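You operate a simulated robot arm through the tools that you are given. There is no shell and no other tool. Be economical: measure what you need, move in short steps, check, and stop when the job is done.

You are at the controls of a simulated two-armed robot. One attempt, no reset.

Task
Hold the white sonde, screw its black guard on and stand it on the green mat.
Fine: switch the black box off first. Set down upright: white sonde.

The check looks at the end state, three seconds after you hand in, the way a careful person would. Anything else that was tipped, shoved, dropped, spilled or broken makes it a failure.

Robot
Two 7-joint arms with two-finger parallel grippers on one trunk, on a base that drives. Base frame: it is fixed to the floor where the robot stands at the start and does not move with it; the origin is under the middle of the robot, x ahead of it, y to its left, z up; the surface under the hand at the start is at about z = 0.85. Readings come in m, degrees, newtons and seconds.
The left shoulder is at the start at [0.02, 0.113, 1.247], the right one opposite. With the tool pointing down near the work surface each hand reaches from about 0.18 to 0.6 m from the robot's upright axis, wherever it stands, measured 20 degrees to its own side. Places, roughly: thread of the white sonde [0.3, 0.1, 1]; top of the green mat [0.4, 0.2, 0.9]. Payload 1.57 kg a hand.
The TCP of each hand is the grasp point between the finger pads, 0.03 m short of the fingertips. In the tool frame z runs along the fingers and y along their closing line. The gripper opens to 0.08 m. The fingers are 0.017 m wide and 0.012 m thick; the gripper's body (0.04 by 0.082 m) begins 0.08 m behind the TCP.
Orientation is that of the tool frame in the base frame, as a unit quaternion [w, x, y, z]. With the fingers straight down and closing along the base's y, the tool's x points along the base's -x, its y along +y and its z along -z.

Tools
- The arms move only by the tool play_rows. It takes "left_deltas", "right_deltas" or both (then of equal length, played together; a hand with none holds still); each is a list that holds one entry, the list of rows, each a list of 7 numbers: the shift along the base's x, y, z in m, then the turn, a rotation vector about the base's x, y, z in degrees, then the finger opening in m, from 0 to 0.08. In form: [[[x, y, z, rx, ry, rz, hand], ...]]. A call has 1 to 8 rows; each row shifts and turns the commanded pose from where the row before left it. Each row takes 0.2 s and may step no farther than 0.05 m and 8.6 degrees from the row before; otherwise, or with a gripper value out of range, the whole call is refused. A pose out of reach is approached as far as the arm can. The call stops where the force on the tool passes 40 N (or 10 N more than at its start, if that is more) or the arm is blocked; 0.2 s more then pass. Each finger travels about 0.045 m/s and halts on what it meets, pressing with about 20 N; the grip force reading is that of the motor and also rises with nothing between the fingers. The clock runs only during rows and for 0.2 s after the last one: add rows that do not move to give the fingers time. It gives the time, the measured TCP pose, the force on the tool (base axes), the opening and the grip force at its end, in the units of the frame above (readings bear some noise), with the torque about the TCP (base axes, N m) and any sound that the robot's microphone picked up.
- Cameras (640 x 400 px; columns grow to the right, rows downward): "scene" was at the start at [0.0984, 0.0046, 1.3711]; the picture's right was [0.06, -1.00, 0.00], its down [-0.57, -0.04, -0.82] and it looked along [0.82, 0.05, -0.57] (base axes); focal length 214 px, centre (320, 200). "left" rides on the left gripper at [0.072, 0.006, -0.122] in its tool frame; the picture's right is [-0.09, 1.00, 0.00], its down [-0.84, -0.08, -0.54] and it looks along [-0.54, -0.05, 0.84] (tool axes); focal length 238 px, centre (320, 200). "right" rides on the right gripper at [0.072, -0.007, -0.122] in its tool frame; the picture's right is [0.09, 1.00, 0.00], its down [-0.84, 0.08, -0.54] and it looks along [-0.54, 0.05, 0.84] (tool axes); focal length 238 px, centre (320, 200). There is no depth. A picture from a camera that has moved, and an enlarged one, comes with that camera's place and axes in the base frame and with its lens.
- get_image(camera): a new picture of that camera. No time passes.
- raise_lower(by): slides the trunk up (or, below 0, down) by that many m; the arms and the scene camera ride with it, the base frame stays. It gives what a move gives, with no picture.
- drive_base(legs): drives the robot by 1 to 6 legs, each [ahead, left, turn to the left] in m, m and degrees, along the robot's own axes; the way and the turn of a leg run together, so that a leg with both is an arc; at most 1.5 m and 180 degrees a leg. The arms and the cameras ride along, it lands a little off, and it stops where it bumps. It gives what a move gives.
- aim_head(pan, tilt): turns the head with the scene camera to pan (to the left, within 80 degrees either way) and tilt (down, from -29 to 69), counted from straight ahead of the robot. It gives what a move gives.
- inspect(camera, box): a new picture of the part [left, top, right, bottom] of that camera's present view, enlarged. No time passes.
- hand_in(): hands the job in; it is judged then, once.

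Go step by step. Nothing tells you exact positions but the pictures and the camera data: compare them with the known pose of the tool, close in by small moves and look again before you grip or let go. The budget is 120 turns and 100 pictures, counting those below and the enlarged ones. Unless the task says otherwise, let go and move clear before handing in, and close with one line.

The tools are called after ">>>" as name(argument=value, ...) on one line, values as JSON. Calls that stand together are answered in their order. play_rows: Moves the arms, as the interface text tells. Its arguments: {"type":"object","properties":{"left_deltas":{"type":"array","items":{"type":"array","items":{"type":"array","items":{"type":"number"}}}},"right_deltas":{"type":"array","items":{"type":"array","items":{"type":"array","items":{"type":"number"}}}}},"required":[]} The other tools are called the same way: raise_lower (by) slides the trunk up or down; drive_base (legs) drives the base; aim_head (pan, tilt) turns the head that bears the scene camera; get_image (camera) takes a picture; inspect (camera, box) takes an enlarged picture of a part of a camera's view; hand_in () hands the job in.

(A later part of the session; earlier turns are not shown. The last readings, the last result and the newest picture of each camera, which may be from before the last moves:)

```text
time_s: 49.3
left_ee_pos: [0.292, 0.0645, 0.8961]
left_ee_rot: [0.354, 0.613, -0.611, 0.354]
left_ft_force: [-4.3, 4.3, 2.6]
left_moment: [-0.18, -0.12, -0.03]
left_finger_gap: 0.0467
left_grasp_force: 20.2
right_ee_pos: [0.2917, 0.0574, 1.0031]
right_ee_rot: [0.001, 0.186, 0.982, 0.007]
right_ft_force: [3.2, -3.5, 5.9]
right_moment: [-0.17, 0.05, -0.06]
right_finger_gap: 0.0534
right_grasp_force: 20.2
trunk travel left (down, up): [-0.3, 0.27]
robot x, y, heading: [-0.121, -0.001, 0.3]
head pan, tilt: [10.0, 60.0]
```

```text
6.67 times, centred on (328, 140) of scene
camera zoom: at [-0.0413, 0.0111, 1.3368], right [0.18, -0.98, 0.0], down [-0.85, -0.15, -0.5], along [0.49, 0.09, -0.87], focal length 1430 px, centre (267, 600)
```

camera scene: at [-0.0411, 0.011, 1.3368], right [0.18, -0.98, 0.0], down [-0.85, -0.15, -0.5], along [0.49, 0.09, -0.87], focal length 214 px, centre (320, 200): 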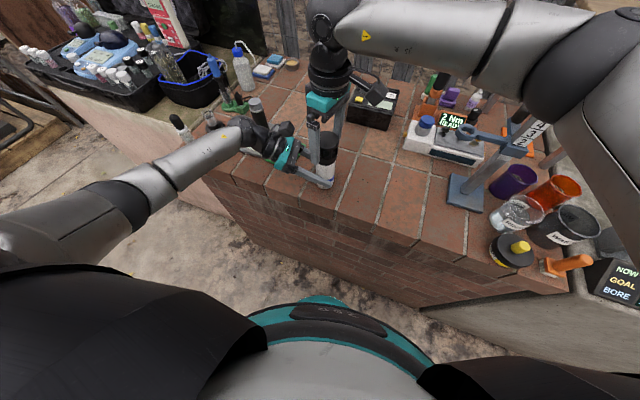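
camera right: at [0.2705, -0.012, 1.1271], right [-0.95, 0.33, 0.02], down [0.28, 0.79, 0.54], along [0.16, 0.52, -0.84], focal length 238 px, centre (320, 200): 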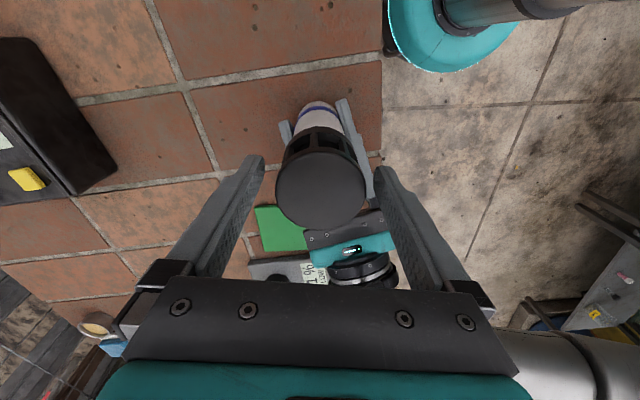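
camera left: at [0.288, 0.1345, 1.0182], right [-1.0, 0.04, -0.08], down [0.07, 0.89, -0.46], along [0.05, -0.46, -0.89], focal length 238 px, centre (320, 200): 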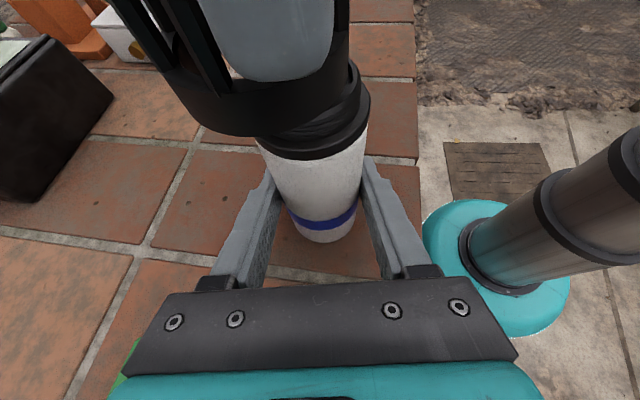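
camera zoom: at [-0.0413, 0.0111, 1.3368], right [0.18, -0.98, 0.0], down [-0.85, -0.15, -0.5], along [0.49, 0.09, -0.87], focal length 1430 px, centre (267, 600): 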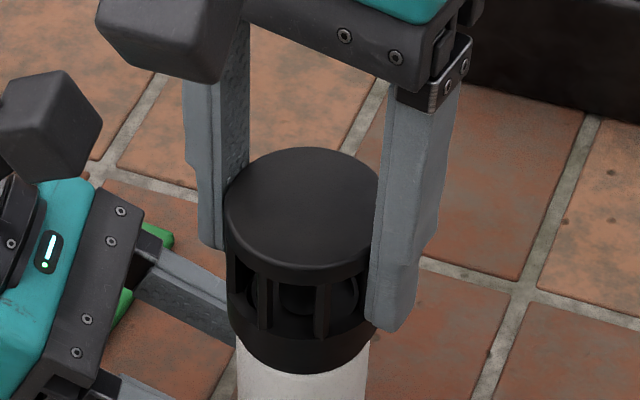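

The guard keeps sinking (top edge another few pixels lower). I continue the stroke.

>>> play_rows(right_deltas=[[[0.0003, -0.0003, -0.0003, 0, 0, -8, 0.035], [0, 0, 0, 0, 0, -8, 0.035], [0, 0, 0, 0, 0, -8, 0.035], [0, 0, -0.0003, 0, 0, -8, 0.035], [0, 0, 0, 0, 0, -8, 0.035], [0, 0, 0, 0, 0, -8, 0.035], [0, 0, 0, 0, 0, -8, 0.035], [0, 0, 0, 0, 0, 0, 0.035]]])

>>> inspect(camera="left", box=[140, 0, 420, 175])

```text
time_s: 51.1
left_ee_pos: [0.2932, 0.0637, 0.8958]
left_ee_rot: [0.354, 0.613, -0.611, 0.354]
left_ft_force: [0.8, -1.1, -1.5]
left_moment: [0.31, 0.19, -0.08]
left_finger_gap: 0.0467
left_grasp_force: 19.4
right_ee_pos: [0.2916, 0.0586, 1.0024]
right_ee_rot: [0.005, 0.626, 0.78, 0.007]
right_ft_force: [-2.3, 5.3, 8.6]
right_moment: [0.5, 0.38, -0.02]
right_finger_gap: 0.0532
right_grasp_force: 19.6
trunk travel left (down, up): [-0.3, 0.27]
robot x, y, heading: [-0.1168, 0.0015, 0.2]
head pan, tilt: [10.0, 60.0]
```

```text
2.29 times, centred on (280, 88) of left
camera zoom: at [0.2878, 0.1345, 1.0179], right [-1.0, 0.04, -0.08], down [0.07, 0.89, -0.46], along [0.05, -0.46, -0.89], focal length 545 px, centre (411, 457)
```

zoom: 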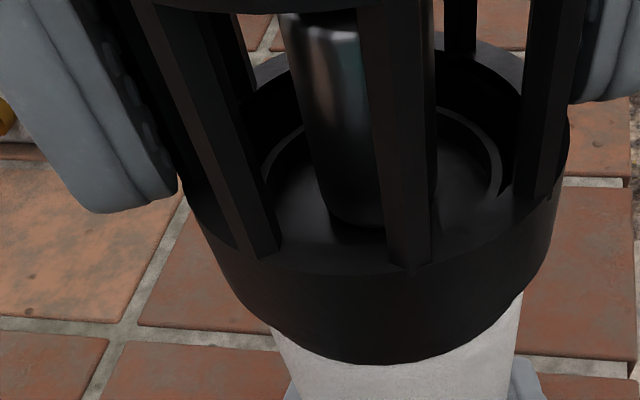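

The ring now nearly meets the flange; no tightening torque yet. Another back-swing and stroke.

>>> play_rows(right_deltas=[[[0, 0, 0, 0, 0, 0, 0.06], [0, 0, 0, 0, 0, 0, 0.075], [0, 0, 0, 0, 0, 8.5, 0.075], [0, 0, 0, 0, 0, 8.5, 0.075], [0, 0, 0, 0, 0, 8.5, 0.075], [0, 0, 0, 0, 0, 8.5, 0.075], [0, 0, 0, 0, 0, 8.5, 0.075], [0, 0, 0, 0, 0, 8.5, 0.075]]])

>>> play_rows(right_deltas=[[[0, 0, 0, 0, 0, 8.5, 0.075], [0, 0, 0, 0, 0, 8.5, 0.075], [0, 0, 0, 0, 0, 8.5, 0.075], [0, 0, 0, 0, 0, 8.5, 0.075], [0, 0, 0, 0, 0, 8.5, 0.075], [0, 0, 0, 0, 0, 8.5, 0.075], [0, 0, 0, 0, 0, 8.5, 0.075], [0, 0, 0, 0, 0, 8.5, 0.075]]])

>>> play_rows(right_deltas=[[[0, 0, 0, 0, 0, 8, 0.075], [0, 0, 0, 0, 0, 8, 0.075], [0, 0, 0, 0, 0, 0, 0.05], [0, 0, 0, 0, 0, 0, 0.035], [0, 0, 0, 0, 0, 0, 0.035], [0, 0, 0, 0, 0, -8, 0.035], [0, 0, 0, 0, 0, -8, 0.035], [0, 0, 0, 0, 0, -8, 0.035]]])

>>> play_rows(right_deltas=[[[0, 0, -0.0003, 0, 0, -8, 0.035], [0, 0, 0, 0, 0, -8, 0.035], [0, 0, 0, 0, 0, -8, 0.035], [0, 0, -0.0003, 0, 0, -8, 0.035], [0, 0, 0, 0, 0, -8, 0.035], [0, 0, 0, 0, 0, -8, 0.035], [0, 0, 0, 0, 0, 0, 0.035]]])

>>> inspect(camera="scene", box=[280, 110, 376, 170])

```text
time_s: 52.9
left_ee_pos: [0.2936, 0.0635, 0.8962]
left_ee_rot: [0.354, 0.614, -0.611, 0.354]
left_ft_force: [0.0, -0.7, -1.0]
left_moment: [-0.03, 0.06, 0.01]
left_finger_gap: 0.0468
left_grasp_force: 20.1
right_ee_pos: [0.292, 0.0576, 1.0008]
right_ee_rot: [0.001, 0.228, 0.974, 0.008]
right_ft_force: [-0.2, 0.0, 0.3]
right_moment: [0.0, 0.0, -0.01]
right_finger_gap: 0.0751
right_grasp_force: 0.0
trunk travel left (down, up): [-0.3, 0.27]
robot x, y, heading: [-0.1152, -0.0017, 0.2]
head pan, tilt: [10.0, 60.0]
```

```text
time_s: 54.7
left_ee_pos: [0.2944, 0.0648, 0.8948]
left_ee_rot: [0.354, 0.614, -0.61, 0.355]
left_ft_force: [-0.1, -0.8, 0.3]
left_moment: [-0.03, 0.04, 0.01]
left_finger_gap: 0.0468
left_grasp_force: 20.1
right_ee_pos: [0.2927, 0.0576, 1.0004]
right_ee_rot: [-0.002, -0.356, 0.934, 0.008]
right_ft_force: [-0.6, 0.3, 0.8]
right_moment: [-0.01, 0.01, 0.03]
right_finger_gap: 0.0749
right_grasp_force: 0.0
trunk travel left (down, up): [-0.3, 0.27]
robot x, y, heading: [-0.1159, 0.001, -0.1]
head pan, tilt: [10.0, 60.0]
```

```text
time_s: 56.5
left_ee_pos: [0.2942, 0.0635, 0.895]
left_ee_rot: [0.354, 0.614, -0.61, 0.355]
left_ft_force: [-1.9, -0.2, 2.1]
left_moment: [0.16, 0.13, -0.02]
left_finger_gap: 0.0468
left_grasp_force: 20.5
right_ee_pos: [0.2931, 0.058, 1.0005]
right_ee_rot: [-0.002, -0.288, 0.958, 0.007]
right_ft_force: [1.7, 0.2, -5.6]
right_moment: [-0.14, -0.29, 0.06]
right_finger_gap: 0.0535
right_grasp_force: 20.1
trunk travel left (down, up): [-0.3, 0.27]
robot x, y, heading: [-0.1166, 0.0042, 0.3]
head pan, tilt: [10.0, 60.0]
```

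```text
time_s: 58.1
left_ee_pos: [0.2944, 0.0641, 0.8957]
left_ee_rot: [0.354, 0.614, -0.61, 0.355]
left_ft_force: [1.9, -1.5, 1.7]
left_moment: [0.34, 0.11, 0.02]
left_finger_gap: 0.0467
left_grasp_force: 20.3
right_ee_pos: [0.2923, 0.0591, 1.0011]
right_ee_rot: [0.0, 0.126, 0.992, 0.007]
right_ft_force: [-2.5, 2.7, -5.1]
right_moment: [-0.07, 0.1, 0.0]
right_finger_gap: 0.0533
right_grasp_force: 20.2
trunk travel left (down, up): [-0.3, 0.27]
robot x, y, heading: [-0.1174, -0.0006, 0.1]
head pan, tilt: [10.0, 60.0]
```

```text
6.67 times, centred on (328, 140) of scene
camera zoom: at [-0.0404, 0.011, 1.3368], right [0.18, -0.98, 0.0], down [-0.85, -0.15, -0.5], along [0.49, 0.09, -0.87], focal length 1430 px, centre (267, 600)
```

zoom: 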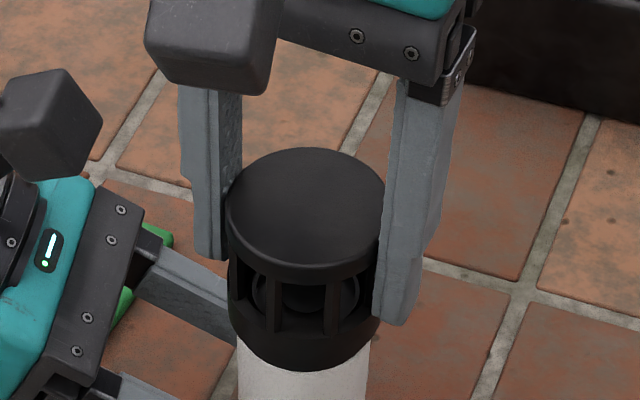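

The thread is now pulling the hand down (-5 N), a sure sign of engagement. I continue turning and follow faster.

>>> play_rows(right_deltas=[[[0, 0, -0.0007, 0, 0, -8, 0.035], [0, 0, -0.0002, 0, 0, -8, 0.035], [0, 0, -0.0002, 0, 0, -8, 0.035], [0, 0, -0.0002, 0, 0, -8, 0.035], [0, 0, -0.0002, 0, 0, -8, 0.035], [0, 0, -0.0002, 0, 0, -8, 0.035], [0, 0, -0.0002, 0, 0, -8, 0.035], [0, 0, 0, 0, 0, 0, 0.035]]])

>>> play_rows(right_deltas=[[[0, 0, 0, 0, 0, 0, 0.06], [0, 0, 0, 0, 0, 0, 0.075], [0, 0, 0, 0, 0, 8.5, 0.075], [0, 0, 0, 0, 0, 8.5, 0.075], [0, 0, 0, 0, 0, 8.5, 0.075], [0, 0, 0, 0, 0, 8.5, 0.075], [0, 0, 0, 0, 0, 8.5, 0.075], [0, 0, 0, 0, 0, 8.5, 0.075]]])

>>> play_rows(right_deltas=[[[0, 0, 0, 0, 0, 8.5, 0.075], [0, 0, 0, 0, 0, 8.5, 0.075], [0, 0, 0, 0, 0, 8.5, 0.075], [0, 0, 0, 0, 0, 8.5, 0.075], [0, 0, 0, 0, 0, 8.5, 0.075], [0, 0, 0, 0, 0, 8.5, 0.075], [0, 0, 0, 0, 0, 8.5, 0.075], [0, 0, 0, 0, 0, 0, 0.075]]])

>>> inspect(camera="scene", box=[280, 110, 376, 170])

>>> inspect(camera="left", box=[140, 0, 420, 175])

```text
time_s: 59.9
left_ee_pos: [0.2944, 0.0636, 0.8942]
left_ee_rot: [0.355, 0.613, -0.611, 0.354]
left_ft_force: [8.2, -5.2, -4.0]
left_moment: [0.3, 0.11, 0.03]
left_finger_gap: 0.0468
left_grasp_force: 19.8
right_ee_pos: [0.2921, 0.0591, 0.9994]
right_ee_rot: [0.005, 0.578, 0.816, 0.007]
right_ft_force: [-5.0, 5.7, 10.4]
right_moment: [0.34, 0.48, -0.01]
right_finger_gap: 0.0529
right_grasp_force: 20.0
trunk travel left (down, up): [-0.3, 0.27]
robot x, y, heading: [-0.1221, -0.0031, 0.2]
head pan, tilt: [10.0, 60.0]
```

```text
time_s: 61.7
left_ee_pos: [0.2937, 0.0638, 0.8957]
left_ee_rot: [0.353, 0.614, -0.61, 0.355]
left_ft_force: [-1.9, 0.3, -0.1]
left_moment: [-0.02, 0.17, -0.04]
left_finger_gap: 0.0467
left_grasp_force: 20.0
right_ee_pos: [0.2932, 0.0584, 0.9981]
right_ee_rot: [0.003, 0.168, 0.986, 0.007]
right_ft_force: [0.0, -0.3, 0.0]
right_moment: [0.03, 0.01, 0.0]
right_finger_gap: 0.075
right_grasp_force: 0.0
trunk travel left (down, up): [-0.3, 0.27]
robot x, y, heading: [-0.1181, -0.0031, 0.3]
head pan, tilt: [10.0, 60.0]
```

```text
time_s: 63.5
left_ee_pos: [0.2938, 0.0638, 0.8958]
left_ee_rot: [0.354, 0.613, -0.611, 0.354]
left_ft_force: [-0.7, -0.7, -1.0]
left_moment: [-0.02, 0.1, -0.03]
left_finger_gap: 0.0469
left_grasp_force: 20.2
right_ee_pos: [0.292, 0.0569, 0.9996]
right_ee_rot: [-0.003, -0.343, 0.939, 0.007]
right_ft_force: [-0.2, -0.2, 0.2]
right_moment: [-0.04, -0.01, -0.02]
right_finger_gap: 0.0749
right_grasp_force: 0.2
trunk travel left (down, up): [-0.3, 0.27]
robot x, y, heading: [-0.1142, 0.0002, 0.3]
head pan, tilt: [10.0, 60.0]
```

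```text
6.67 times, centred on (328, 140) of scene
camera zoom: at [-0.0406, 0.011, 1.3368], right [0.18, -0.98, 0.0], down [-0.85, -0.15, -0.5], along [0.49, 0.09, -0.87], focal length 1430 px, centre (267, 600)
```

zoom: 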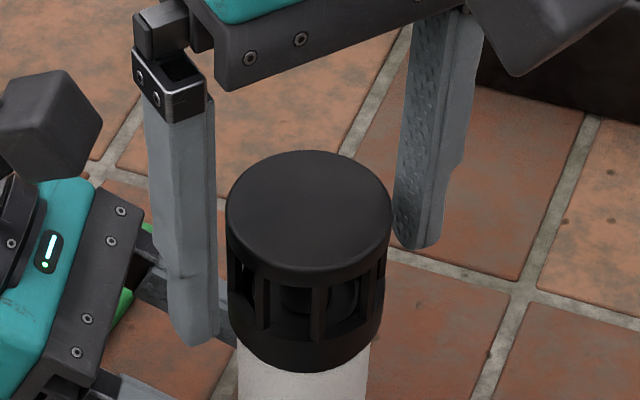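

```text
2.29 times, centred on (280, 88) of left
camera zoom: at [0.2882, 0.1344, 1.0178], right [-1.0, 0.04, -0.08], down [0.07, 0.89, -0.46], along [0.05, -0.46, -0.89], focal length 545 px, centre (411, 457)
```

zoom: 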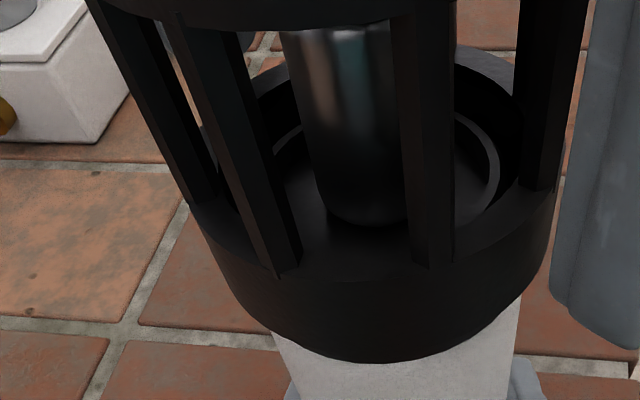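

It's still going down cleanly (about 5 mm in total by now). Next stroke, watching for the tightening torque.

>>> play_rows(right_deltas=[[[0, 0, 0, 0, 0, 8.5, 0.075], [0, 0, 0, 0, 0, 8.5, 0.075], [0, 0, 0, 0, 0, 0, 0.05], [0, 0, 0, 0, 0, 0, 0.035], [0, 0, 0, 0, 0, 0, 0.035], [0, 0, -0.0002, 0, 0, -8, 0.035], [0, 0, -0.0002, 0, 0, -8, 0.035], [0, 0, -0.0002, 0, 0, -8, 0.035]]])

>>> play_rows(right_deltas=[[[0, 0, -0.0001, 0, 0, -8, 0.035], [0, 0, -0.0001, 0, 0, -8, 0.035], [0, 0, -0.0001, 0, 0, -8, 0.035], [0, 0, -0.0001, 0, 0, -8, 0.035], [0, 0, -0.0001, 0, 0, -8, 0.035], [0, 0, -0.0001, 0, 0, -8, 0.035], [0, 0, 0, 0, 0, 0, 0.035]]])

>>> play_rows(right_deltas=[[[0, 0, -0.0001, 0, 0, -8, 0.035], [0, 0, -0.0001, 0, 0, -8, 0.035], [0, 0, -0.0001, 0, 0, -8, 0.035], [0, 0, -0.0001, 0, 0, -8, 0.035], [0, 0, -0.0001, 0, 0, -8, 0.035], [0, 0, -0.0001, 0, 0, -8, 0.035], [0, 0, 0, 0, 0, 0, 0.035]]])

>>> inspect(camera="scene", box=[280, 110, 376, 170])

```text
time_s: 65.3
left_ee_pos: [0.2935, 0.0641, 0.8964]
left_ee_rot: [0.354, 0.614, -0.61, 0.355]
left_ft_force: [0.4, -1.2, -2.4]
left_moment: [0.31, 0.07, -0.05]
left_finger_gap: 0.0467
left_grasp_force: 20.2
right_ee_pos: [0.2926, 0.0579, 0.9998]
right_ee_rot: [0.0, -0.284, 0.959, 0.008]
right_ft_force: [1.1, 1.4, 4.3]
right_moment: [-0.22, -0.05, 0.06]
right_finger_gap: 0.053
right_grasp_force: 20.3
trunk travel left (down, up): [-0.3, 0.27]
robot x, y, heading: [-0.1161, 0.0014, 0.5]
head pan, tilt: [10.0, 60.0]
```

```text
time_s: 66.9
left_ee_pos: [0.2935, 0.0638, 0.8958]
left_ee_rot: [0.354, 0.614, -0.61, 0.355]
left_ft_force: [2.1, -2.9, -3.8]
left_moment: [0.39, -0.11, -0.08]
left_finger_gap: 0.0465
left_grasp_force: 20.2
right_ee_pos: [0.2926, 0.0591, 0.9968]
right_ee_rot: [0.001, 0.131, 0.991, 0.007]
right_ft_force: [0.4, 3.5, 11.6]
right_moment: [-0.22, 0.1, 0.11]
right_finger_gap: 0.0533
right_grasp_force: 20.5
trunk travel left (down, up): [-0.3, 0.27]
robot x, y, heading: [-0.1163, -0.004, 0.1]
head pan, tilt: [10.0, 60.0]
```

```text
time_s: 68.5
left_ee_pos: [0.2928, 0.0636, 0.8962]
left_ee_rot: [0.354, 0.613, -0.611, 0.354]
left_ft_force: [-1.1, 0.5, 0.2]
left_moment: [0.12, -0.24, -0.19]
left_finger_gap: 0.0472
left_grasp_force: 20.1
right_ee_pos: [0.2921, 0.0579, 0.9979]
right_ee_rot: [0.004, 0.523, 0.852, 0.006]
right_ft_force: [0.6, 0.4, -2.5]
right_moment: [-0.14, 0.14, 0.22]
right_finger_gap: 0.0534
right_grasp_force: 20.3
trunk travel left (down, up): [-0.3, 0.27]
robot x, y, heading: [-0.117, 0.0011, 0.2]
head pan, tilt: [10.0, 60.0]
```

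```text
6.67 times, centred on (328, 140) of scene
camera zoom: at [-0.0405, 0.011, 1.3367], right [0.18, -0.98, 0.0], down [-0.85, -0.15, -0.5], along [0.49, 0.09, -0.87], focal length 1430 px, centre (267, 600)
```

zoom: 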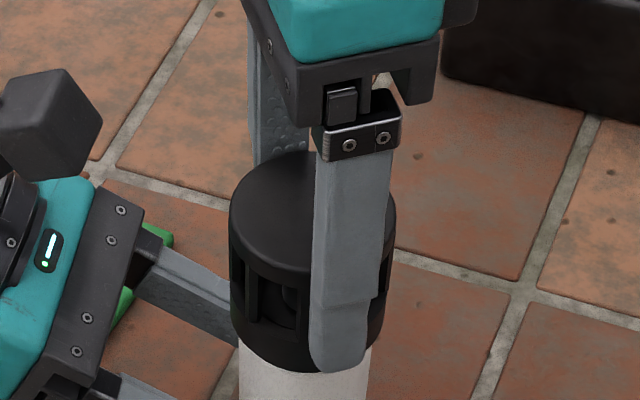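

Tightening torque is appearing (0.11 → 0.22 N m). I keep turning to snug it.

>>> play_rows(right_deltas=[[[0, 0, 0, 0, 0, -8, 0.035], [0, 0, 0, 0, 0, -8, 0.035], [0, 0, 0, 0, 0, 0, 0.035]]])

>>> inspect(camera="left", box=[140, 0, 420, 175])

```text
time_s: 69.3
left_ee_pos: [0.293, 0.0632, 0.8959]
left_ee_rot: [0.353, 0.614, -0.61, 0.354]
left_ft_force: [-0.1, -1.0, 2.0]
left_moment: [-0.1, -0.34, -0.27]
left_finger_gap: 0.047
left_grasp_force: 19.9
right_ee_pos: [0.2924, 0.0578, 0.9974]
right_ee_rot: [0.005, 0.637, 0.771, 0.006]
right_ft_force: [2.2, -0.2, 0.1]
right_moment: [-0.02, 0.2, 0.32]
right_finger_gap: 0.0524
right_grasp_force: 20.0
trunk travel left (down, up): [-0.3, 0.27]
robot x, y, heading: [-0.1183, -0.0011, 0.2]
head pan, tilt: [10.0, 60.0]
```

```text
2.29 times, centred on (280, 88) of left
camera zoom: at [0.2884, 0.1343, 1.0181], right [-1.0, 0.04, -0.08], down [0.07, 0.89, -0.46], along [0.05, -0.46, -0.89], focal length 545 px, centre (411, 457)
```

zoom: 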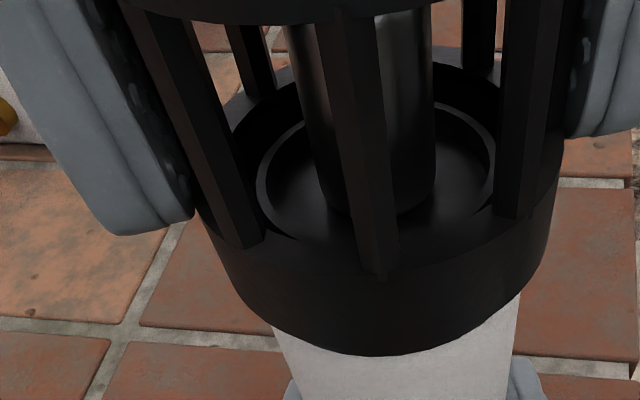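

Torque is up to 0.32 N m and the ring sits flush on the flange. I turn a little further to confirm it's tight.

>>> play_rows(right_deltas=[[[0, 0, 0, 0, 0, -6, 0.035], [0, 0, 0, 0, 0, 0, 0.035]]])

>>> play_rows(right_deltas=[[[0, 0, 0, 0, 0, -6, 0.035], [0, 0, 0, 0, 0, 0, 0.035]]])

>>> inspect(camera="scene", box=[270, 105, 382, 190])

```text
time_s: 69.9
left_ee_pos: [0.2946, 0.065, 0.8954]
left_ee_rot: [0.354, 0.613, -0.61, 0.355]
left_ft_force: [1.1, -0.9, 0.8]
left_moment: [-0.14, -0.39, -0.16]
left_finger_gap: 0.0473
left_grasp_force: 20.0
right_ee_pos: [0.2928, 0.0577, 0.9966]
right_ee_rot: [0.006, 0.676, 0.737, 0.006]
right_ft_force: [0.2, -0.1, 0.6]
right_moment: [0.0, 0.33, 0.26]
right_finger_gap: 0.0526
right_grasp_force: 19.9
trunk travel left (down, up): [-0.3, 0.27]
robot x, y, heading: [-0.1175, 0.0001, 0.3]
head pan, tilt: [10.0, 60.0]
```

```text
time_s: 70.5
left_ee_pos: [0.2937, 0.065, 0.8958]
left_ee_rot: [0.354, 0.614, -0.61, 0.355]
left_ft_force: [1.1, -1.6, 1.0]
left_moment: [-0.08, -0.46, -0.19]
left_finger_gap: 0.0469
left_grasp_force: 20.1
right_ee_pos: [0.2924, 0.0575, 0.9993]
right_ee_rot: [0.006, 0.713, 0.701, 0.005]
right_ft_force: [-1.0, 1.7, 2.5]
right_moment: [0.05, 0.34, 0.19]
right_finger_gap: 0.0528
right_grasp_force: 20.5
trunk travel left (down, up): [-0.3, 0.27]
robot x, y, heading: [-0.1152, -0.0015, 0.5]
head pan, tilt: [10.0, 60.0]
```

```text
4.71 times, centred on (326, 148) of scene
camera zoom: at [-0.0406, 0.011, 1.3368], right [0.18, -0.98, 0.0], down [-0.85, -0.15, -0.5], along [0.49, 0.09, -0.87], focal length 1009 px, centre (292, 447)
```

zoom: 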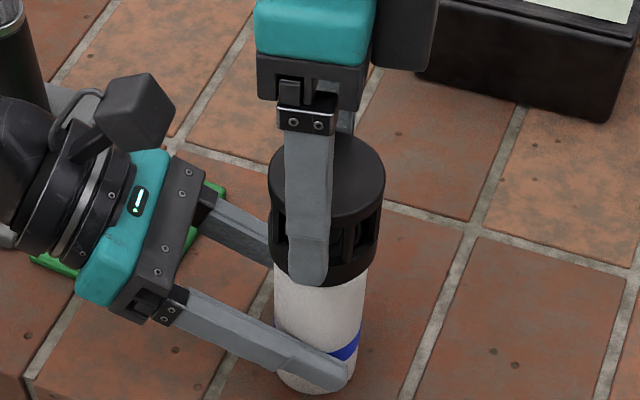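

Torque peaked near 0.32 and then fell back — the grip slips, so the guard looks seated. I release it, raise the right hand and inspect the joint.

>>> play_rows(right_deltas=[[[0, 0, 0, 0, 0, 0, 0.06], [0, 0, 0, 0, 0, 0, 0.078], [0, 0, 0.03, 0, 0, 0, 0.078], [0, 0, 0.04, 0, 0, 8, 0.078], [0, 0, 0.04, 0, 0, 8, 0.078], [0.0, -0.02, 0.02, 0, 0, 8, 0.078], [0, -0.03, 0.02, 0, 0, 8, 0.078], [0, -0.03, 0, 0, 0, 8, 0.078]]])

>>> inspect(camera="scene", box=[270, 105, 382, 190])

>>> get_image(camera="left")

```text
time_s: 72.3
left_ee_pos: [0.2937, 0.064, 0.8952]
left_ee_rot: [0.355, 0.613, -0.61, 0.354]
left_ft_force: [-0.5, -0.5, -1.0]
left_moment: [-0.1, -0.01, 0.01]
left_finger_gap: 0.0469
left_grasp_force: 19.8
right_ee_pos: [0.2937, -0.0229, 1.1464]
right_ee_rot: [0.004, 0.429, 0.903, 0.007]
right_ft_force: [0.0, -0.9, 0.6]
right_moment: [0.0, 0.0, 0.02]
right_finger_gap: 0.078
right_grasp_force: 0.0
trunk travel left (down, up): [-0.3, 0.27]
robot x, y, heading: [-0.1191, 0.0012, 0.1]
head pan, tilt: [10.0, 60.0]
```

```text
4.71 times, centred on (326, 148) of scene
camera zoom: at [-0.0406, 0.0105, 1.3368], right [0.18, -0.98, 0.0], down [-0.85, -0.15, -0.5], along [0.49, 0.09, -0.87], focal length 1009 px, centre (292, 447)
```

zoom: 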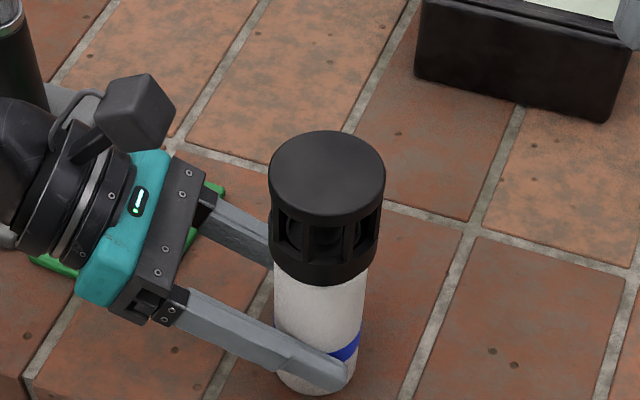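

```text
23 pictures are left
camera left: at [0.2881, 0.1339, 1.0177], right [-1.0, 0.04, -0.08], down [0.07, 0.89, -0.46], along [0.05, -0.46, -0.89], focal length 238 px, centre (320, 200)
```

left: 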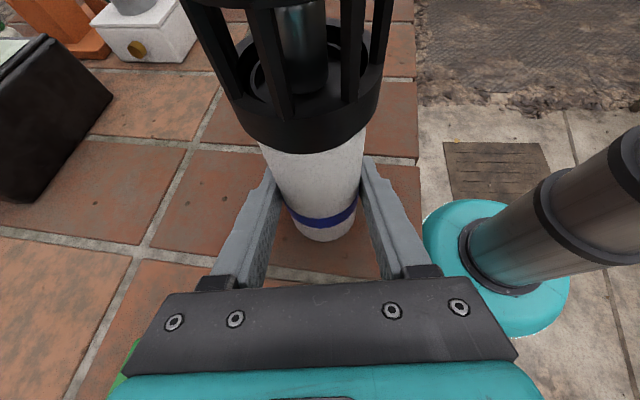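

The guard looks seated square on the flange. I'll make one short confirming stroke with a fresh grip.

>>> play_rows(right_deltas=[[[0, 0.03, 0, 0, 0, 8, 0.078], [0, 0.03, 0, 0, 0, 8, 0.078], [0, 0.02, 0, 0, 0, 8, 0.078], [0, 0.0, -0.02, 0, 0, 8, 0.078], [0, 0, -0.03, 0, 0, 8, 0.078], [0, 0, -0.04, 0, 0, 8, 0.078], [0, 0, -0.04, 0, 0, 8, 0.078], [0, 0, -0.02, 0, 0, 8, 0.078]]])

>>> play_rows(right_deltas=[[[0, 0, 0, 0, 0, 8, 0.078], [0, 0, 0, 0, 0, 8, 0.078], [0, 0, 0, 0, 0, 8, 0.078], [0, 0, 0, 0, 0, 0, 0.05], [0, 0, 0, 0, 0, 0, 0.035], [0, 0, 0, 0, 0, 0, 0.035]]])

>>> play_rows(right_deltas=[[[0, 0, 0, 0, 0, -8, 0.035], [0, 0, 0, 0, 0, -8, 0.035], [0, 0, 0, 0, 0, 0, 0.035]]])

>>> play_rows(right_deltas=[[[0, 0, 0, 0, 0, -8, 0.035], [0, 0, 0, 0, 0, -8, 0.035], [0, 0, 0, 0, 0, 0, 0.035]]])

```text
time_s: 74.1
left_ee_pos: [0.294, 0.0645, 0.8954]
left_ee_rot: [0.355, 0.613, -0.611, 0.354]
left_ft_force: [-0.2, 0.1, -0.9]
left_moment: [0.01, -0.01, -0.02]
left_finger_gap: 0.0468
left_grasp_force: 20.2
right_ee_pos: [0.2934, 0.0596, 0.9952]
right_ee_rot: [0.0, -0.115, 0.993, 0.008]
right_ft_force: [0.6, -0.5, -0.7]
right_moment: [0.0, 0.0, 0.01]
right_finger_gap: 0.078
right_grasp_force: 0.1
trunk travel left (down, up): [-0.3, 0.27]
robot x, y, heading: [-0.1132, 0.0036, 0.2]
head pan, tilt: [10.0, 60.0]
```

```text
time_s: 75.5
left_ee_pos: [0.2937, 0.064, 0.8956]
left_ee_rot: [0.354, 0.614, -0.61, 0.355]
left_ft_force: [-4.7, 5.2, 1.1]
left_moment: [-0.49, -0.65, -0.11]
left_finger_gap: 0.0474
left_grasp_force: 20.0
right_ee_pos: [0.2934, 0.0565, 0.997]
right_ee_rot: [-0.002, -0.317, 0.948, 0.006]
right_ft_force: [5.8, -6.8, -0.8]
right_moment: [-0.26, -0.07, 0.07]
right_finger_gap: 0.0529
right_grasp_force: 20.5
trunk travel left (down, up): [-0.3, 0.27]
robot x, y, heading: [-0.1128, -0.0002, 0.3]
head pan, tilt: [10.0, 60.0]
```

```text
time_s: 76.3
left_ee_pos: [0.2923, 0.0655, 0.895]
left_ee_rot: [0.353, 0.614, -0.61, 0.354]
left_ft_force: [-4.8, 2.3, 0.5]
left_moment: [-0.02, -0.14, -0.15]
left_finger_gap: 0.0465
left_grasp_force: 19.6
right_ee_pos: [0.2924, 0.058, 0.9975]
right_ee_rot: [-0.001, -0.182, 0.983, 0.008]
right_ft_force: [3.4, -2.5, -3.0]
right_moment: [-0.19, -0.23, 0.11]
right_finger_gap: 0.053
right_grasp_force: 20.0
trunk travel left (down, up): [-0.3, 0.27]
robot x, y, heading: [-0.1181, -0.0005, 0.3]
head pan, tilt: [10.0, 60.0]
```

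```text
time_s: 77.1
left_ee_pos: [0.2937, 0.0635, 0.8945]
left_ee_rot: [0.353, 0.614, -0.61, 0.355]
left_ft_force: [1.7, -3.0, -3.3]
left_moment: [0.23, -0.08, -0.3]
left_finger_gap: 0.0474
left_grasp_force: 19.9
right_ee_pos: [0.2906, 0.0586, 0.9988]
right_ee_rot: [-0.001, -0.045, 0.999, 0.01]
right_ft_force: [-1.1, 3.8, 2.3]
right_moment: [0.05, 0.16, 0.35]
right_finger_gap: 0.0531
right_grasp_force: 20.4
trunk travel left (down, up): [-0.3, 0.27]
robot x, y, heading: [-0.1166, 0.0022, 0.2]
head pan, tilt: [10.0, 60.0]
```

Torque climbs again to 0.35 N m; I turn some more in small bits to see if it holds or slips.

>>> play_rows(right_deltas=[[[0, 0, 0, 0, 0, -8, 0.035], [0, 0, 0, 0, 0, 0, 0.035]]])

>>> play_rows(right_deltas=[[[0, 0, 0, 0, 0, -8, 0.035], [0, 0, 0, 0, 0, 0, 0.035]]])

>>> play_rows(right_deltas=[[[0, 0, 0, 0, 0, -8, 0.035], [0, 0, 0, 0, 0, -8, 0.035], [0, 0, 0, 0, 0, 0, 0.035]]])

>>> inspect(camera="left", box=[140, 0, 420, 175])

```text
time_s: 77.7
left_ee_pos: [0.2946, 0.064, 0.8958]
left_ee_rot: [0.354, 0.614, -0.61, 0.355]
left_ft_force: [6.7, -4.9, -3.6]
left_moment: [0.16, 0.21, -0.08]
left_finger_gap: 0.0472
left_grasp_force: 20.3
right_ee_pos: [0.2921, 0.058, 0.9964]
right_ee_rot: [0.001, 0.026, 1.0, 0.008]
right_ft_force: [-5.8, 5.4, 5.1]
right_moment: [0.3, 0.27, 0.16]
right_finger_gap: 0.053
right_grasp_force: 20.7
trunk travel left (down, up): [-0.3, 0.27]
robot x, y, heading: [-0.1175, 0.0017, 0.0]
head pan, tilt: [10.0, 60.0]
```

```text
time_s: 78.3
left_ee_pos: [0.2947, 0.0646, 0.8956]
left_ee_rot: [0.353, 0.614, -0.61, 0.355]
left_ft_force: [10.3, 0.0, -1.1]
left_moment: [-0.02, -0.1, -0.08]
left_finger_gap: 0.0465
left_grasp_force: 20.3
right_ee_pos: [0.2924, 0.0581, 0.998]
right_ee_rot: [0.001, 0.095, 0.995, 0.008]
right_ft_force: [-6.9, 2.3, 9.9]
right_moment: [0.13, 0.55, 0.24]
right_finger_gap: 0.0531
right_grasp_force: 20.2
trunk travel left (down, up): [-0.3, 0.27]
robot x, y, heading: [-0.1167, 0.0, 0.4]
head pan, tilt: [10.0, 60.0]
```

```text
time_s: 79.1
left_ee_pos: [0.2929, 0.0637, 0.896]
left_ee_rot: [0.354, 0.613, -0.611, 0.354]
left_ft_force: [-2.2, -1.1, 7.8]
left_moment: [0.24, -0.18, -0.11]
left_finger_gap: 0.0466
left_grasp_force: 20.1
right_ee_pos: [0.2946, 0.0571, 0.9976]
right_ee_rot: [0.002, 0.235, 0.972, 0.007]
right_ft_force: [2.3, 2.6, -4.1]
right_moment: [-0.19, -0.27, 0.16]
right_finger_gap: 0.0526
right_grasp_force: 20.3
trunk travel left (down, up): [-0.3, 0.27]
robot x, y, heading: [-0.1151, -0.0016, 0.1]
head pan, tilt: [10.0, 60.0]
```

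```text
2.29 times, centred on (280, 88) of left
camera zoom: at [0.2878, 0.1342, 1.0183], right [-1.0, 0.04, -0.08], down [0.07, 0.89, -0.46], along [0.05, -0.46, -0.89], focal length 545 px, centre (411, 457)
```

zoom: 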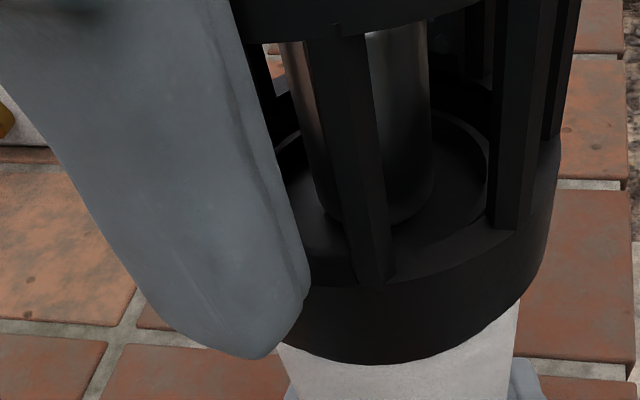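

It stick-slips at 0.2–0.35 N m without going lower: the guard is tight. The right hand lets go and clears; then I will carry the sonde with the left hand.

>>> play_rows(right_deltas=[[[0, 0, 0, 0, 0, 0, 0.06], [0, 0, 0, 0, 0, 0, 0.078], [0, 0, 0.04, 0, 0, 0, 0.078], [0, 0, 0.04, 0, 0, 0, 0.078], [0, 0, 0.04, 0, 0, 8, 0.078], [0.0, -0.03, 0.03, 0, 0, 8, 0.078], [0, -0.04, 0.02, 0, 0, 8, 0.078], [0, -0.045, 0.02, 0, 0, 0, 0.078]]])

>>> play_rows(right_deltas=[[[0, -0.045, 0, 0, 0, 0, 0.078], [0, -0.045, 0, 0, 0, 0, 0.078], [0, 0, 0, 0, 0, 0, 0.078], [0, 0, 0, 0, 0, 0, 0.078], [0, 0, 0, 0, 0, 0, 0.078]]], left_deltas=[[[0, 0, 0.01, 0, 0, 0, 0.03], [0, 0, 0.015, 0, 0, 0, 0.03], [0, 0, 0.02, 0, 0, 0, 0.03], [0, 0, 0.02, 0, 0, 0, 0.03], [0, 0, 0, 0, 0, 0, 0.03]]])

>>> get_image(camera="scene")

```text
time_s: 80.9
left_ee_pos: [0.2938, 0.0644, 0.8961]
left_ee_rot: [0.353, 0.614, -0.611, 0.355]
left_ft_force: [-3.2, -3.1, 8.2]
left_moment: [-0.41, 0.18, -0.06]
left_finger_gap: 0.0467
left_grasp_force: 20.3
right_ee_pos: [0.2911, -0.0566, 1.1897]
right_ee_rot: [0.001, 0.025, 1.0, 0.008]
right_ft_force: [0.7, -0.1, 0.3]
right_moment: [0.04, 0.0, -0.01]
right_finger_gap: 0.0778
right_grasp_force: 0.1
trunk travel left (down, up): [-0.3, 0.27]
robot x, y, heading: [-0.115, 0.0011, 0.1]
head pan, tilt: [10.0, 60.0]
```

```text
time_s: 82.1
left_ee_pos: [0.294, 0.0647, 0.9603]
left_ee_rot: [0.353, 0.614, -0.61, 0.355]
left_ft_force: [0.5, 0.8, -2.9]
left_moment: [0.02, 0.02, 0.0]
left_finger_gap: 0.0468
left_grasp_force: 20.0
right_ee_pos: [0.291, -0.1466, 1.1857]
right_ee_rot: [0.0, 0.026, 1.0, 0.008]
right_ft_force: [-0.2, -0.3, -0.1]
right_moment: [0.01, 0.05, 0.0]
right_finger_gap: 0.0778
right_grasp_force: 0.1
trunk travel left (down, up): [-0.3, 0.27]
robot x, y, heading: [-0.1174, -0.0012, 0.1]
head pan, tilt: [10.0, 60.0]
```

```text
21 pictures are left
camera scene: at [-0.0404, 0.0111, 1.3367], right [0.18, -0.98, 0.0], down [-0.85, -0.15, -0.5], along [0.49, 0.09, -0.87], focal length 214 px, centre (320, 200)
```

scene: 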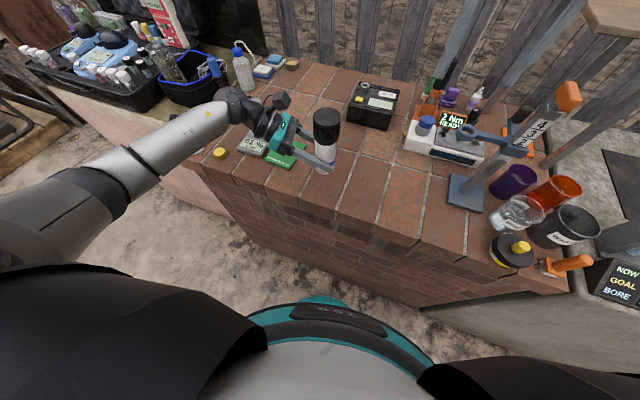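

The assembly (about 0.3 kg) is lifted upright. I now swing the left hand about the vertical by +68° so it stays clear of the 61% stand beside the mat.

>>> play_rows(left_deltas=[[[0, 0, 0, 0, 0, 8.5, 0.03], [0, 0, 0, 0, 0, 8.5, 0.03], [0, 0, 0, 0, 0, 8.5, 0.03], [0, 0, 0, 0, 0, 8.5, 0.03], [0, 0, 0, 0, 0, 8.5, 0.03], [0, 0, 0, 0, 0, 8.5, 0.03], [0, 0, 0, 0, 0, 8.5, 0.03], [0, 0, 0, 0, 0, 8.5, 0.03]]])

>>> get_image(camera="scene")

```text
time_s: 83.9
left_ee_pos: [0.2942, 0.0662, 0.9588]
left_ee_rot: [0.118, 0.842, -0.203, 0.486]
left_ft_force: [0.1, -0.6, -3.3]
left_moment: [0.01, 0.04, -0.02]
left_finger_gap: 0.0466
left_grasp_force: 19.9
left hand out of reach, approached as far as the arm can: row 8
right_ee_pos: [0.2912, -0.1451, 1.1872]
right_ee_rot: [0.0, 0.027, 1.0, 0.007]
right_ft_force: [0.7, -0.6, 0.0]
right_moment: [-0.02, 0.01, 0.01]
right_finger_gap: 0.0779
right_grasp_force: 0.0
trunk travel left (down, up): [-0.3, 0.27]
robot x, y, heading: [-0.1186, -0.001, 0.3]
head pan, tilt: [10.0, 60.0]
```

```text
20 pictures are left
camera scene: at [-0.04, 0.0119, 1.3367], right [0.18, -0.98, 0.0], down [-0.85, -0.15, -0.5], along [0.49, 0.09, -0.87], focal length 214 px, centre (320, 200)
```

scene: 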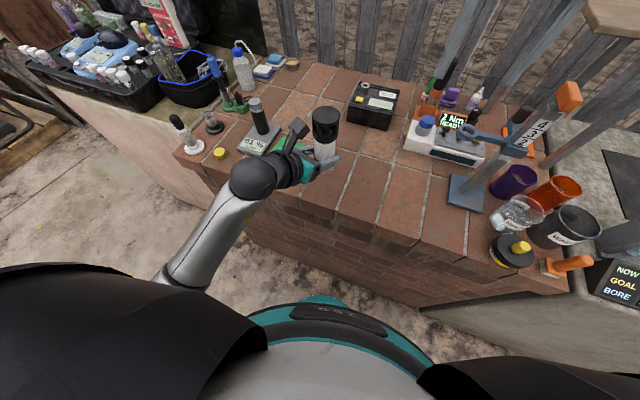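

The sonde is still upright and the hand points forward. I carry it over the mat centre (about [0.378, 0.19]).

>>> play_rows(left_deltas=[[[0.01, 0.02, 0, 0, 0, 0, 0.03], [0.02, 0.03, 0, 0, 0, 0, 0.03], [0.02, 0.03, 0, 0, 0, 0, 0.03], [0.02, 0.03, 0, 0, 0, 0, 0.03], [0.009, 0.017, 0, 0, 0, 0, 0.03], [0, 0, 0, 0, 0, 0, 0.03]]])

>>> inspect(camera="scene", box=[180, 80, 372, 200])

>>> get_image(camera="left")

```text
time_s: 85.3
left_ee_pos: [0.3722, 0.1924, 0.9605]
left_ee_rot: [0.119, 0.841, -0.205, 0.487]
left_ft_force: [-0.1, 0.3, -3.8]
left_moment: [-0.01, 0.03, -0.01]
left_finger_gap: 0.0467
left_grasp_force: 20.1
right_ee_pos: [0.2914, -0.1476, 1.1862]
right_ee_rot: [0.0, 0.026, 1.0, 0.008]
right_ft_force: [-0.6, -0.7, -0.2]
right_moment: [0.02, -0.01, -0.02]
right_finger_gap: 0.078
right_grasp_force: 0.1
trunk travel left (down, up): [-0.3, 0.27]
robot x, y, heading: [-0.1165, -0.0054, 0.1]
head pan, tilt: [10.0, 60.0]
```

```text
3.33 times, centred on (276, 140) of scene
camera zoom: at [-0.0404, 0.011, 1.3368], right [0.18, -0.98, 0.0], down [-0.85, -0.15, -0.5], along [0.49, 0.09, -0.87], focal length 715 px, centre (467, 400)
```

zoom: 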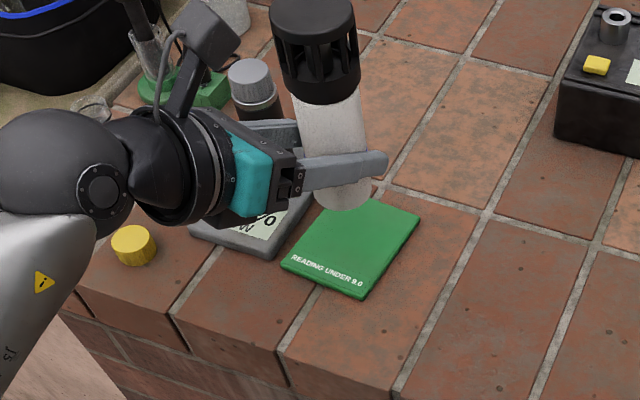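

```text
18 pictures are left
camera left: at [0.3091, 0.2192, 1.0822], right [-0.5, -0.86, -0.08], down [-0.75, 0.48, -0.46], along [0.43, -0.17, -0.89], focal length 238 px, centre (320, 200)
```

left: 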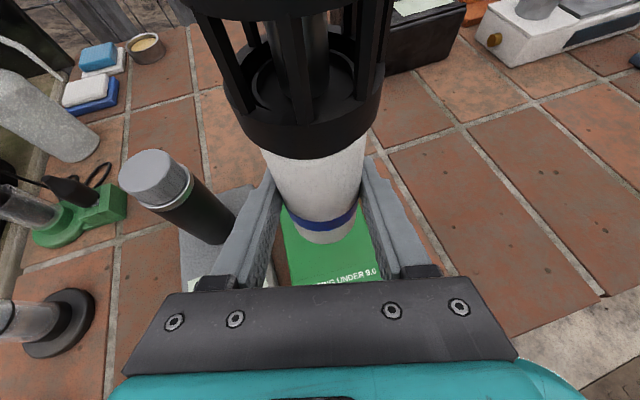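

The sonde stands over the mat's middle (mat centre about [0.374, 0.19]). I shift 6 mm away from the grey stand and descend to just above the mat.

>>> play_rows(left_deltas=[[[0, -0.006, -0.015, 0, 0, 0, 0.03], [0, 0, -0.02, 0, 0, 0, 0.03], [0, 0, -0.015, 0, 0, 0, 0.03], [0, 0, -0.004, 0, 0, 0, 0.03], [0, 0, 0, 0, 0, 0, 0.03]]])

>>> inspect(camera="scene", box=[180, 80, 372, 200])

>>> get_image(camera="left")

```text
time_s: 86.5
left_ee_pos: [0.3719, 0.1846, 0.9066]
left_ee_rot: [0.12, 0.841, -0.205, 0.486]
left_ft_force: [0.9, -0.1, -2.5]
left_moment: [0.03, 0.01, 0.02]
left_finger_gap: 0.0469
left_grasp_force: 19.6
right_ee_pos: [0.291, -0.1464, 1.1866]
right_ee_rot: [-0.001, 0.026, 1.0, 0.008]
right_ft_force: [-0.1, -0.6, 0.0]
right_moment: [-0.01, -0.06, -0.01]
right_finger_gap: 0.0779
right_grasp_force: 0.1
trunk travel left (down, up): [-0.3, 0.27]
robot x, y, heading: [-0.1145, 0.0019, 0.2]
head pan, tilt: [10.0, 60.0]
```

```text
3.33 times, centred on (276, 140) of scene
camera zoom: at [-0.0404, 0.0111, 1.3368], right [0.18, -0.98, 0.0], down [-0.85, -0.15, -0.5], along [0.49, 0.09, -0.87], focal length 715 px, centre (467, 400)
```

zoom: 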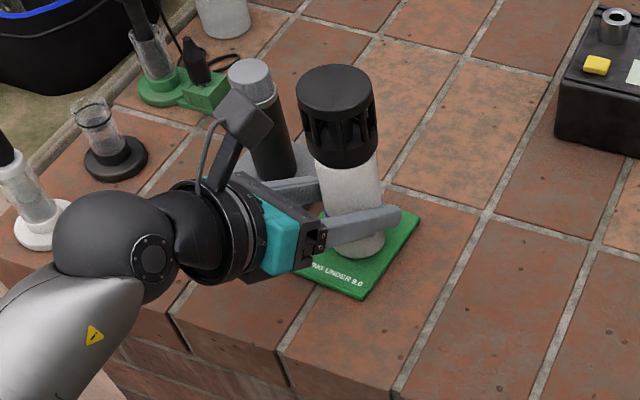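

```text
16 pictures are left
camera left: at [0.3081, 0.2128, 1.0277], right [-0.5, -0.86, -0.08], down [-0.75, 0.48, -0.45], along [0.43, -0.17, -0.89], focal length 238 px, centre (320, 200)
```

left: 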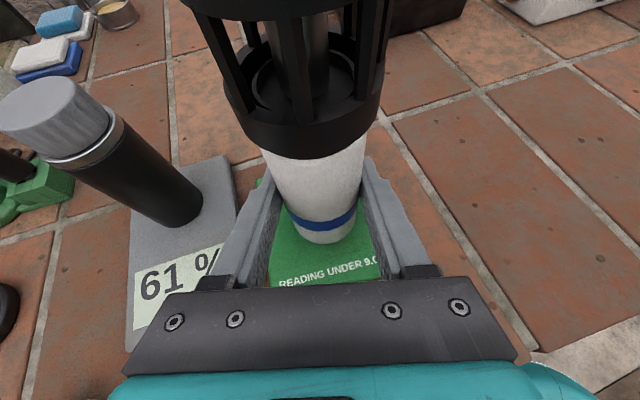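

Placement is on the mat with the stand clear. I lower the last millimetres until the mat takes the weight.

>>> play_rows(left_deltas=[[[0, 0, -0.0015, 0, 0, 0, 0.03], [0, 0, -0.0015, 0, 0, 0, 0.03], [0, 0, 0, 0, 0, 0, 0.03]]])

>>> play_rows(left_deltas=[[[0, 0, -0.0015, 0, 0, 0, 0.03], [0, 0, 0, 0, 0, 0, 0.03]]])

```text
time_s: 87.3
left_ee_pos: [0.3716, 0.1868, 0.9048]
left_ee_rot: [0.119, 0.84, -0.205, 0.489]
left_ft_force: [-4.0, 2.9, 8.0]
left_moment: [-0.05, -0.04, -0.01]
left_finger_gap: 0.0467
left_grasp_force: 19.8
right_ee_pos: [0.2902, -0.1466, 1.1856]
right_ee_rot: [0.002, 0.024, 1.0, 0.008]
right_ft_force: [-1.1, 0.1, -1.0]
right_moment: [0.03, -0.01, 0.01]
right_finger_gap: 0.0781
right_grasp_force: 0.0
trunk travel left (down, up): [-0.3, 0.27]
robot x, y, heading: [-0.1143, -0.0019, 0.3]
head pan, tilt: [10.0, 60.0]
```

```text
time_s: 87.9
left_ee_pos: [0.3716, 0.1858, 0.9037]
left_ee_rot: [0.119, 0.839, -0.204, 0.491]
left_ft_force: [-3.8, 3.2, 16.1]
left_moment: [-0.21, -0.18, -0.04]
left_finger_gap: 0.0467
left_grasp_force: 19.9
right_ee_pos: [0.2896, -0.147, 1.1878]
right_ee_rot: [0.0, 0.026, 1.0, 0.008]
right_ft_force: [-0.2, -0.1, 0.1]
right_moment: [-0.01, 0.04, 0.01]
right_finger_gap: 0.0782
right_grasp_force: 0.1
trunk travel left (down, up): [-0.3, 0.27]
robot x, y, heading: [-0.1165, 0.0015, 0.2]
head pan, tilt: [10.0, 60.0]
```

The mat carries the sonde. I back off 1.5 mm of press and check it stands flat and nothing else touches.

>>> play_rows(left_deltas=[[[0, 0, 0.0015, 0, 0, 0, 0.03], [0, 0, 0, 0, 0, 0, 0.03]]])

>>> inspect(camera="scene", box=[230, 90, 326, 180])

>>> inspect(camera="right", box=[380, 60, 640, 260])

```text
time_s: 88.5
left_ee_pos: [0.3715, 0.1857, 0.9046]
left_ee_rot: [0.118, 0.84, -0.204, 0.489]
left_ft_force: [-0.9, 2.6, 16.7]
left_moment: [-0.21, -0.25, 0.05]
left_finger_gap: 0.0468
left_grasp_force: 20.0
right_ee_pos: [0.2885, -0.1453, 1.1863]
right_ee_rot: [0.0, 0.026, 1.0, 0.008]
right_ft_force: [0.1, 0.7, -0.1]
right_moment: [0.0, 0.02, -0.01]
right_finger_gap: 0.0781
right_grasp_force: 0.0
trunk travel left (down, up): [-0.3, 0.27]
robot x, y, heading: [-0.1183, -0.001, 0.0]
head pan, tilt: [10.0, 60.0]
```

```text
4.44 times, centred on (278, 135) of scene
camera zoom: at [-0.0418, 0.011, 1.3369], right [0.18, -0.98, 0.0], down [-0.85, -0.15, -0.5], along [0.49, 0.09, -0.87], focal length 953 px, centre (507, 489)
```

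zoom: 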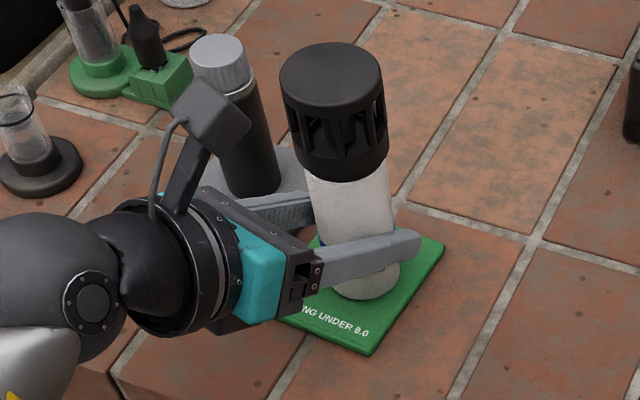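

```text
2.00 times, centred on (510, 160) of right
camera zoom: at [0.2165, -0.1515, 1.3081], right [-0.04, 1.0, 0.02], down [0.84, 0.03, 0.54], along [0.54, 0.04, -0.84], focal length 477 px, centre (-60, 280)
```

zoom: 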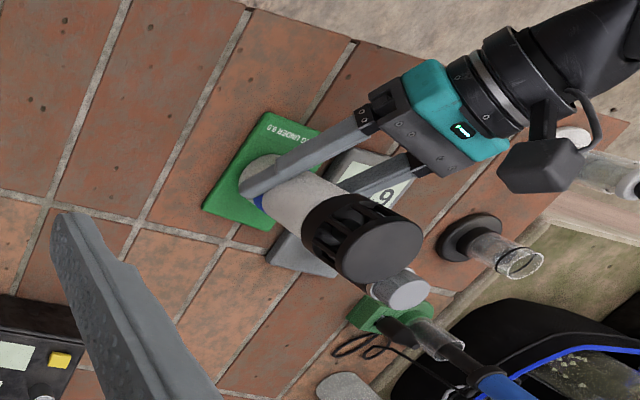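

The base stands fully on the mat. I ease another 1.5 mm upward to relax the press before opening.

>>> play_rows(left_deltas=[[[0, 0, 0.001, 0, 0, 0, 0.03], [0, 0, 0, 0, 0, 0, 0.03], [0, 0, 0, 0, 0, 0, 0.03]]])

```text
time_s: 89.3
left_ee_pos: [0.3724, 0.1856, 0.905]
left_ee_rot: [0.119, 0.84, -0.204, 0.488]
left_ft_force: [2.9, 1.1, 11.8]
left_moment: [-0.15, -0.4, 0.08]
left_finger_gap: 0.0469
left_grasp_force: 20.4
right_ee_pos: [0.2906, -0.1467, 1.1863]
right_ee_rot: [0.001, 0.026, 1.0, 0.008]
right_ft_force: [0.3, 0.2, 0.1]
right_moment: [-0.01, 0.0, -0.02]
right_finger_gap: 0.0781
right_grasp_force: 0.1
trunk travel left (down, up): [-0.3, 0.27]
robot x, y, heading: [-0.1163, 0.0017, 0.2]
head pan, tilt: [10.0, 60.0]
```

>>> play_rows(left_deltas=[[[0, 0, 0.001, 0, 0, 0, 0.03], [0, 0, 0.0005, 0, 0, 0, 0.03], [0, 0, 0, 0, 0, 0, 0.03]]])

```text
time_s: 90.1
left_ee_pos: [0.3711, 0.1858, 0.904]
left_ee_rot: [0.119, 0.841, -0.205, 0.486]
left_ft_force: [2.1, 0.9, 5.3]
left_moment: [-0.07, -0.32, 0.03]
left_finger_gap: 0.0467
left_grasp_force: 19.6
right_ee_pos: [0.2905, -0.1462, 1.1872]
right_ee_rot: [0.0, 0.025, 1.0, 0.008]
right_ft_force: [0.2, 0.1, 0.0]
right_moment: [0.0, -0.03, -0.01]
right_finger_gap: 0.0777
right_grasp_force: 0.0
trunk travel left (down, up): [-0.3, 0.27]
robot x, y, heading: [-0.12, 0.0001, 0.4]
head pan, tilt: [10.0, 60.0]
```

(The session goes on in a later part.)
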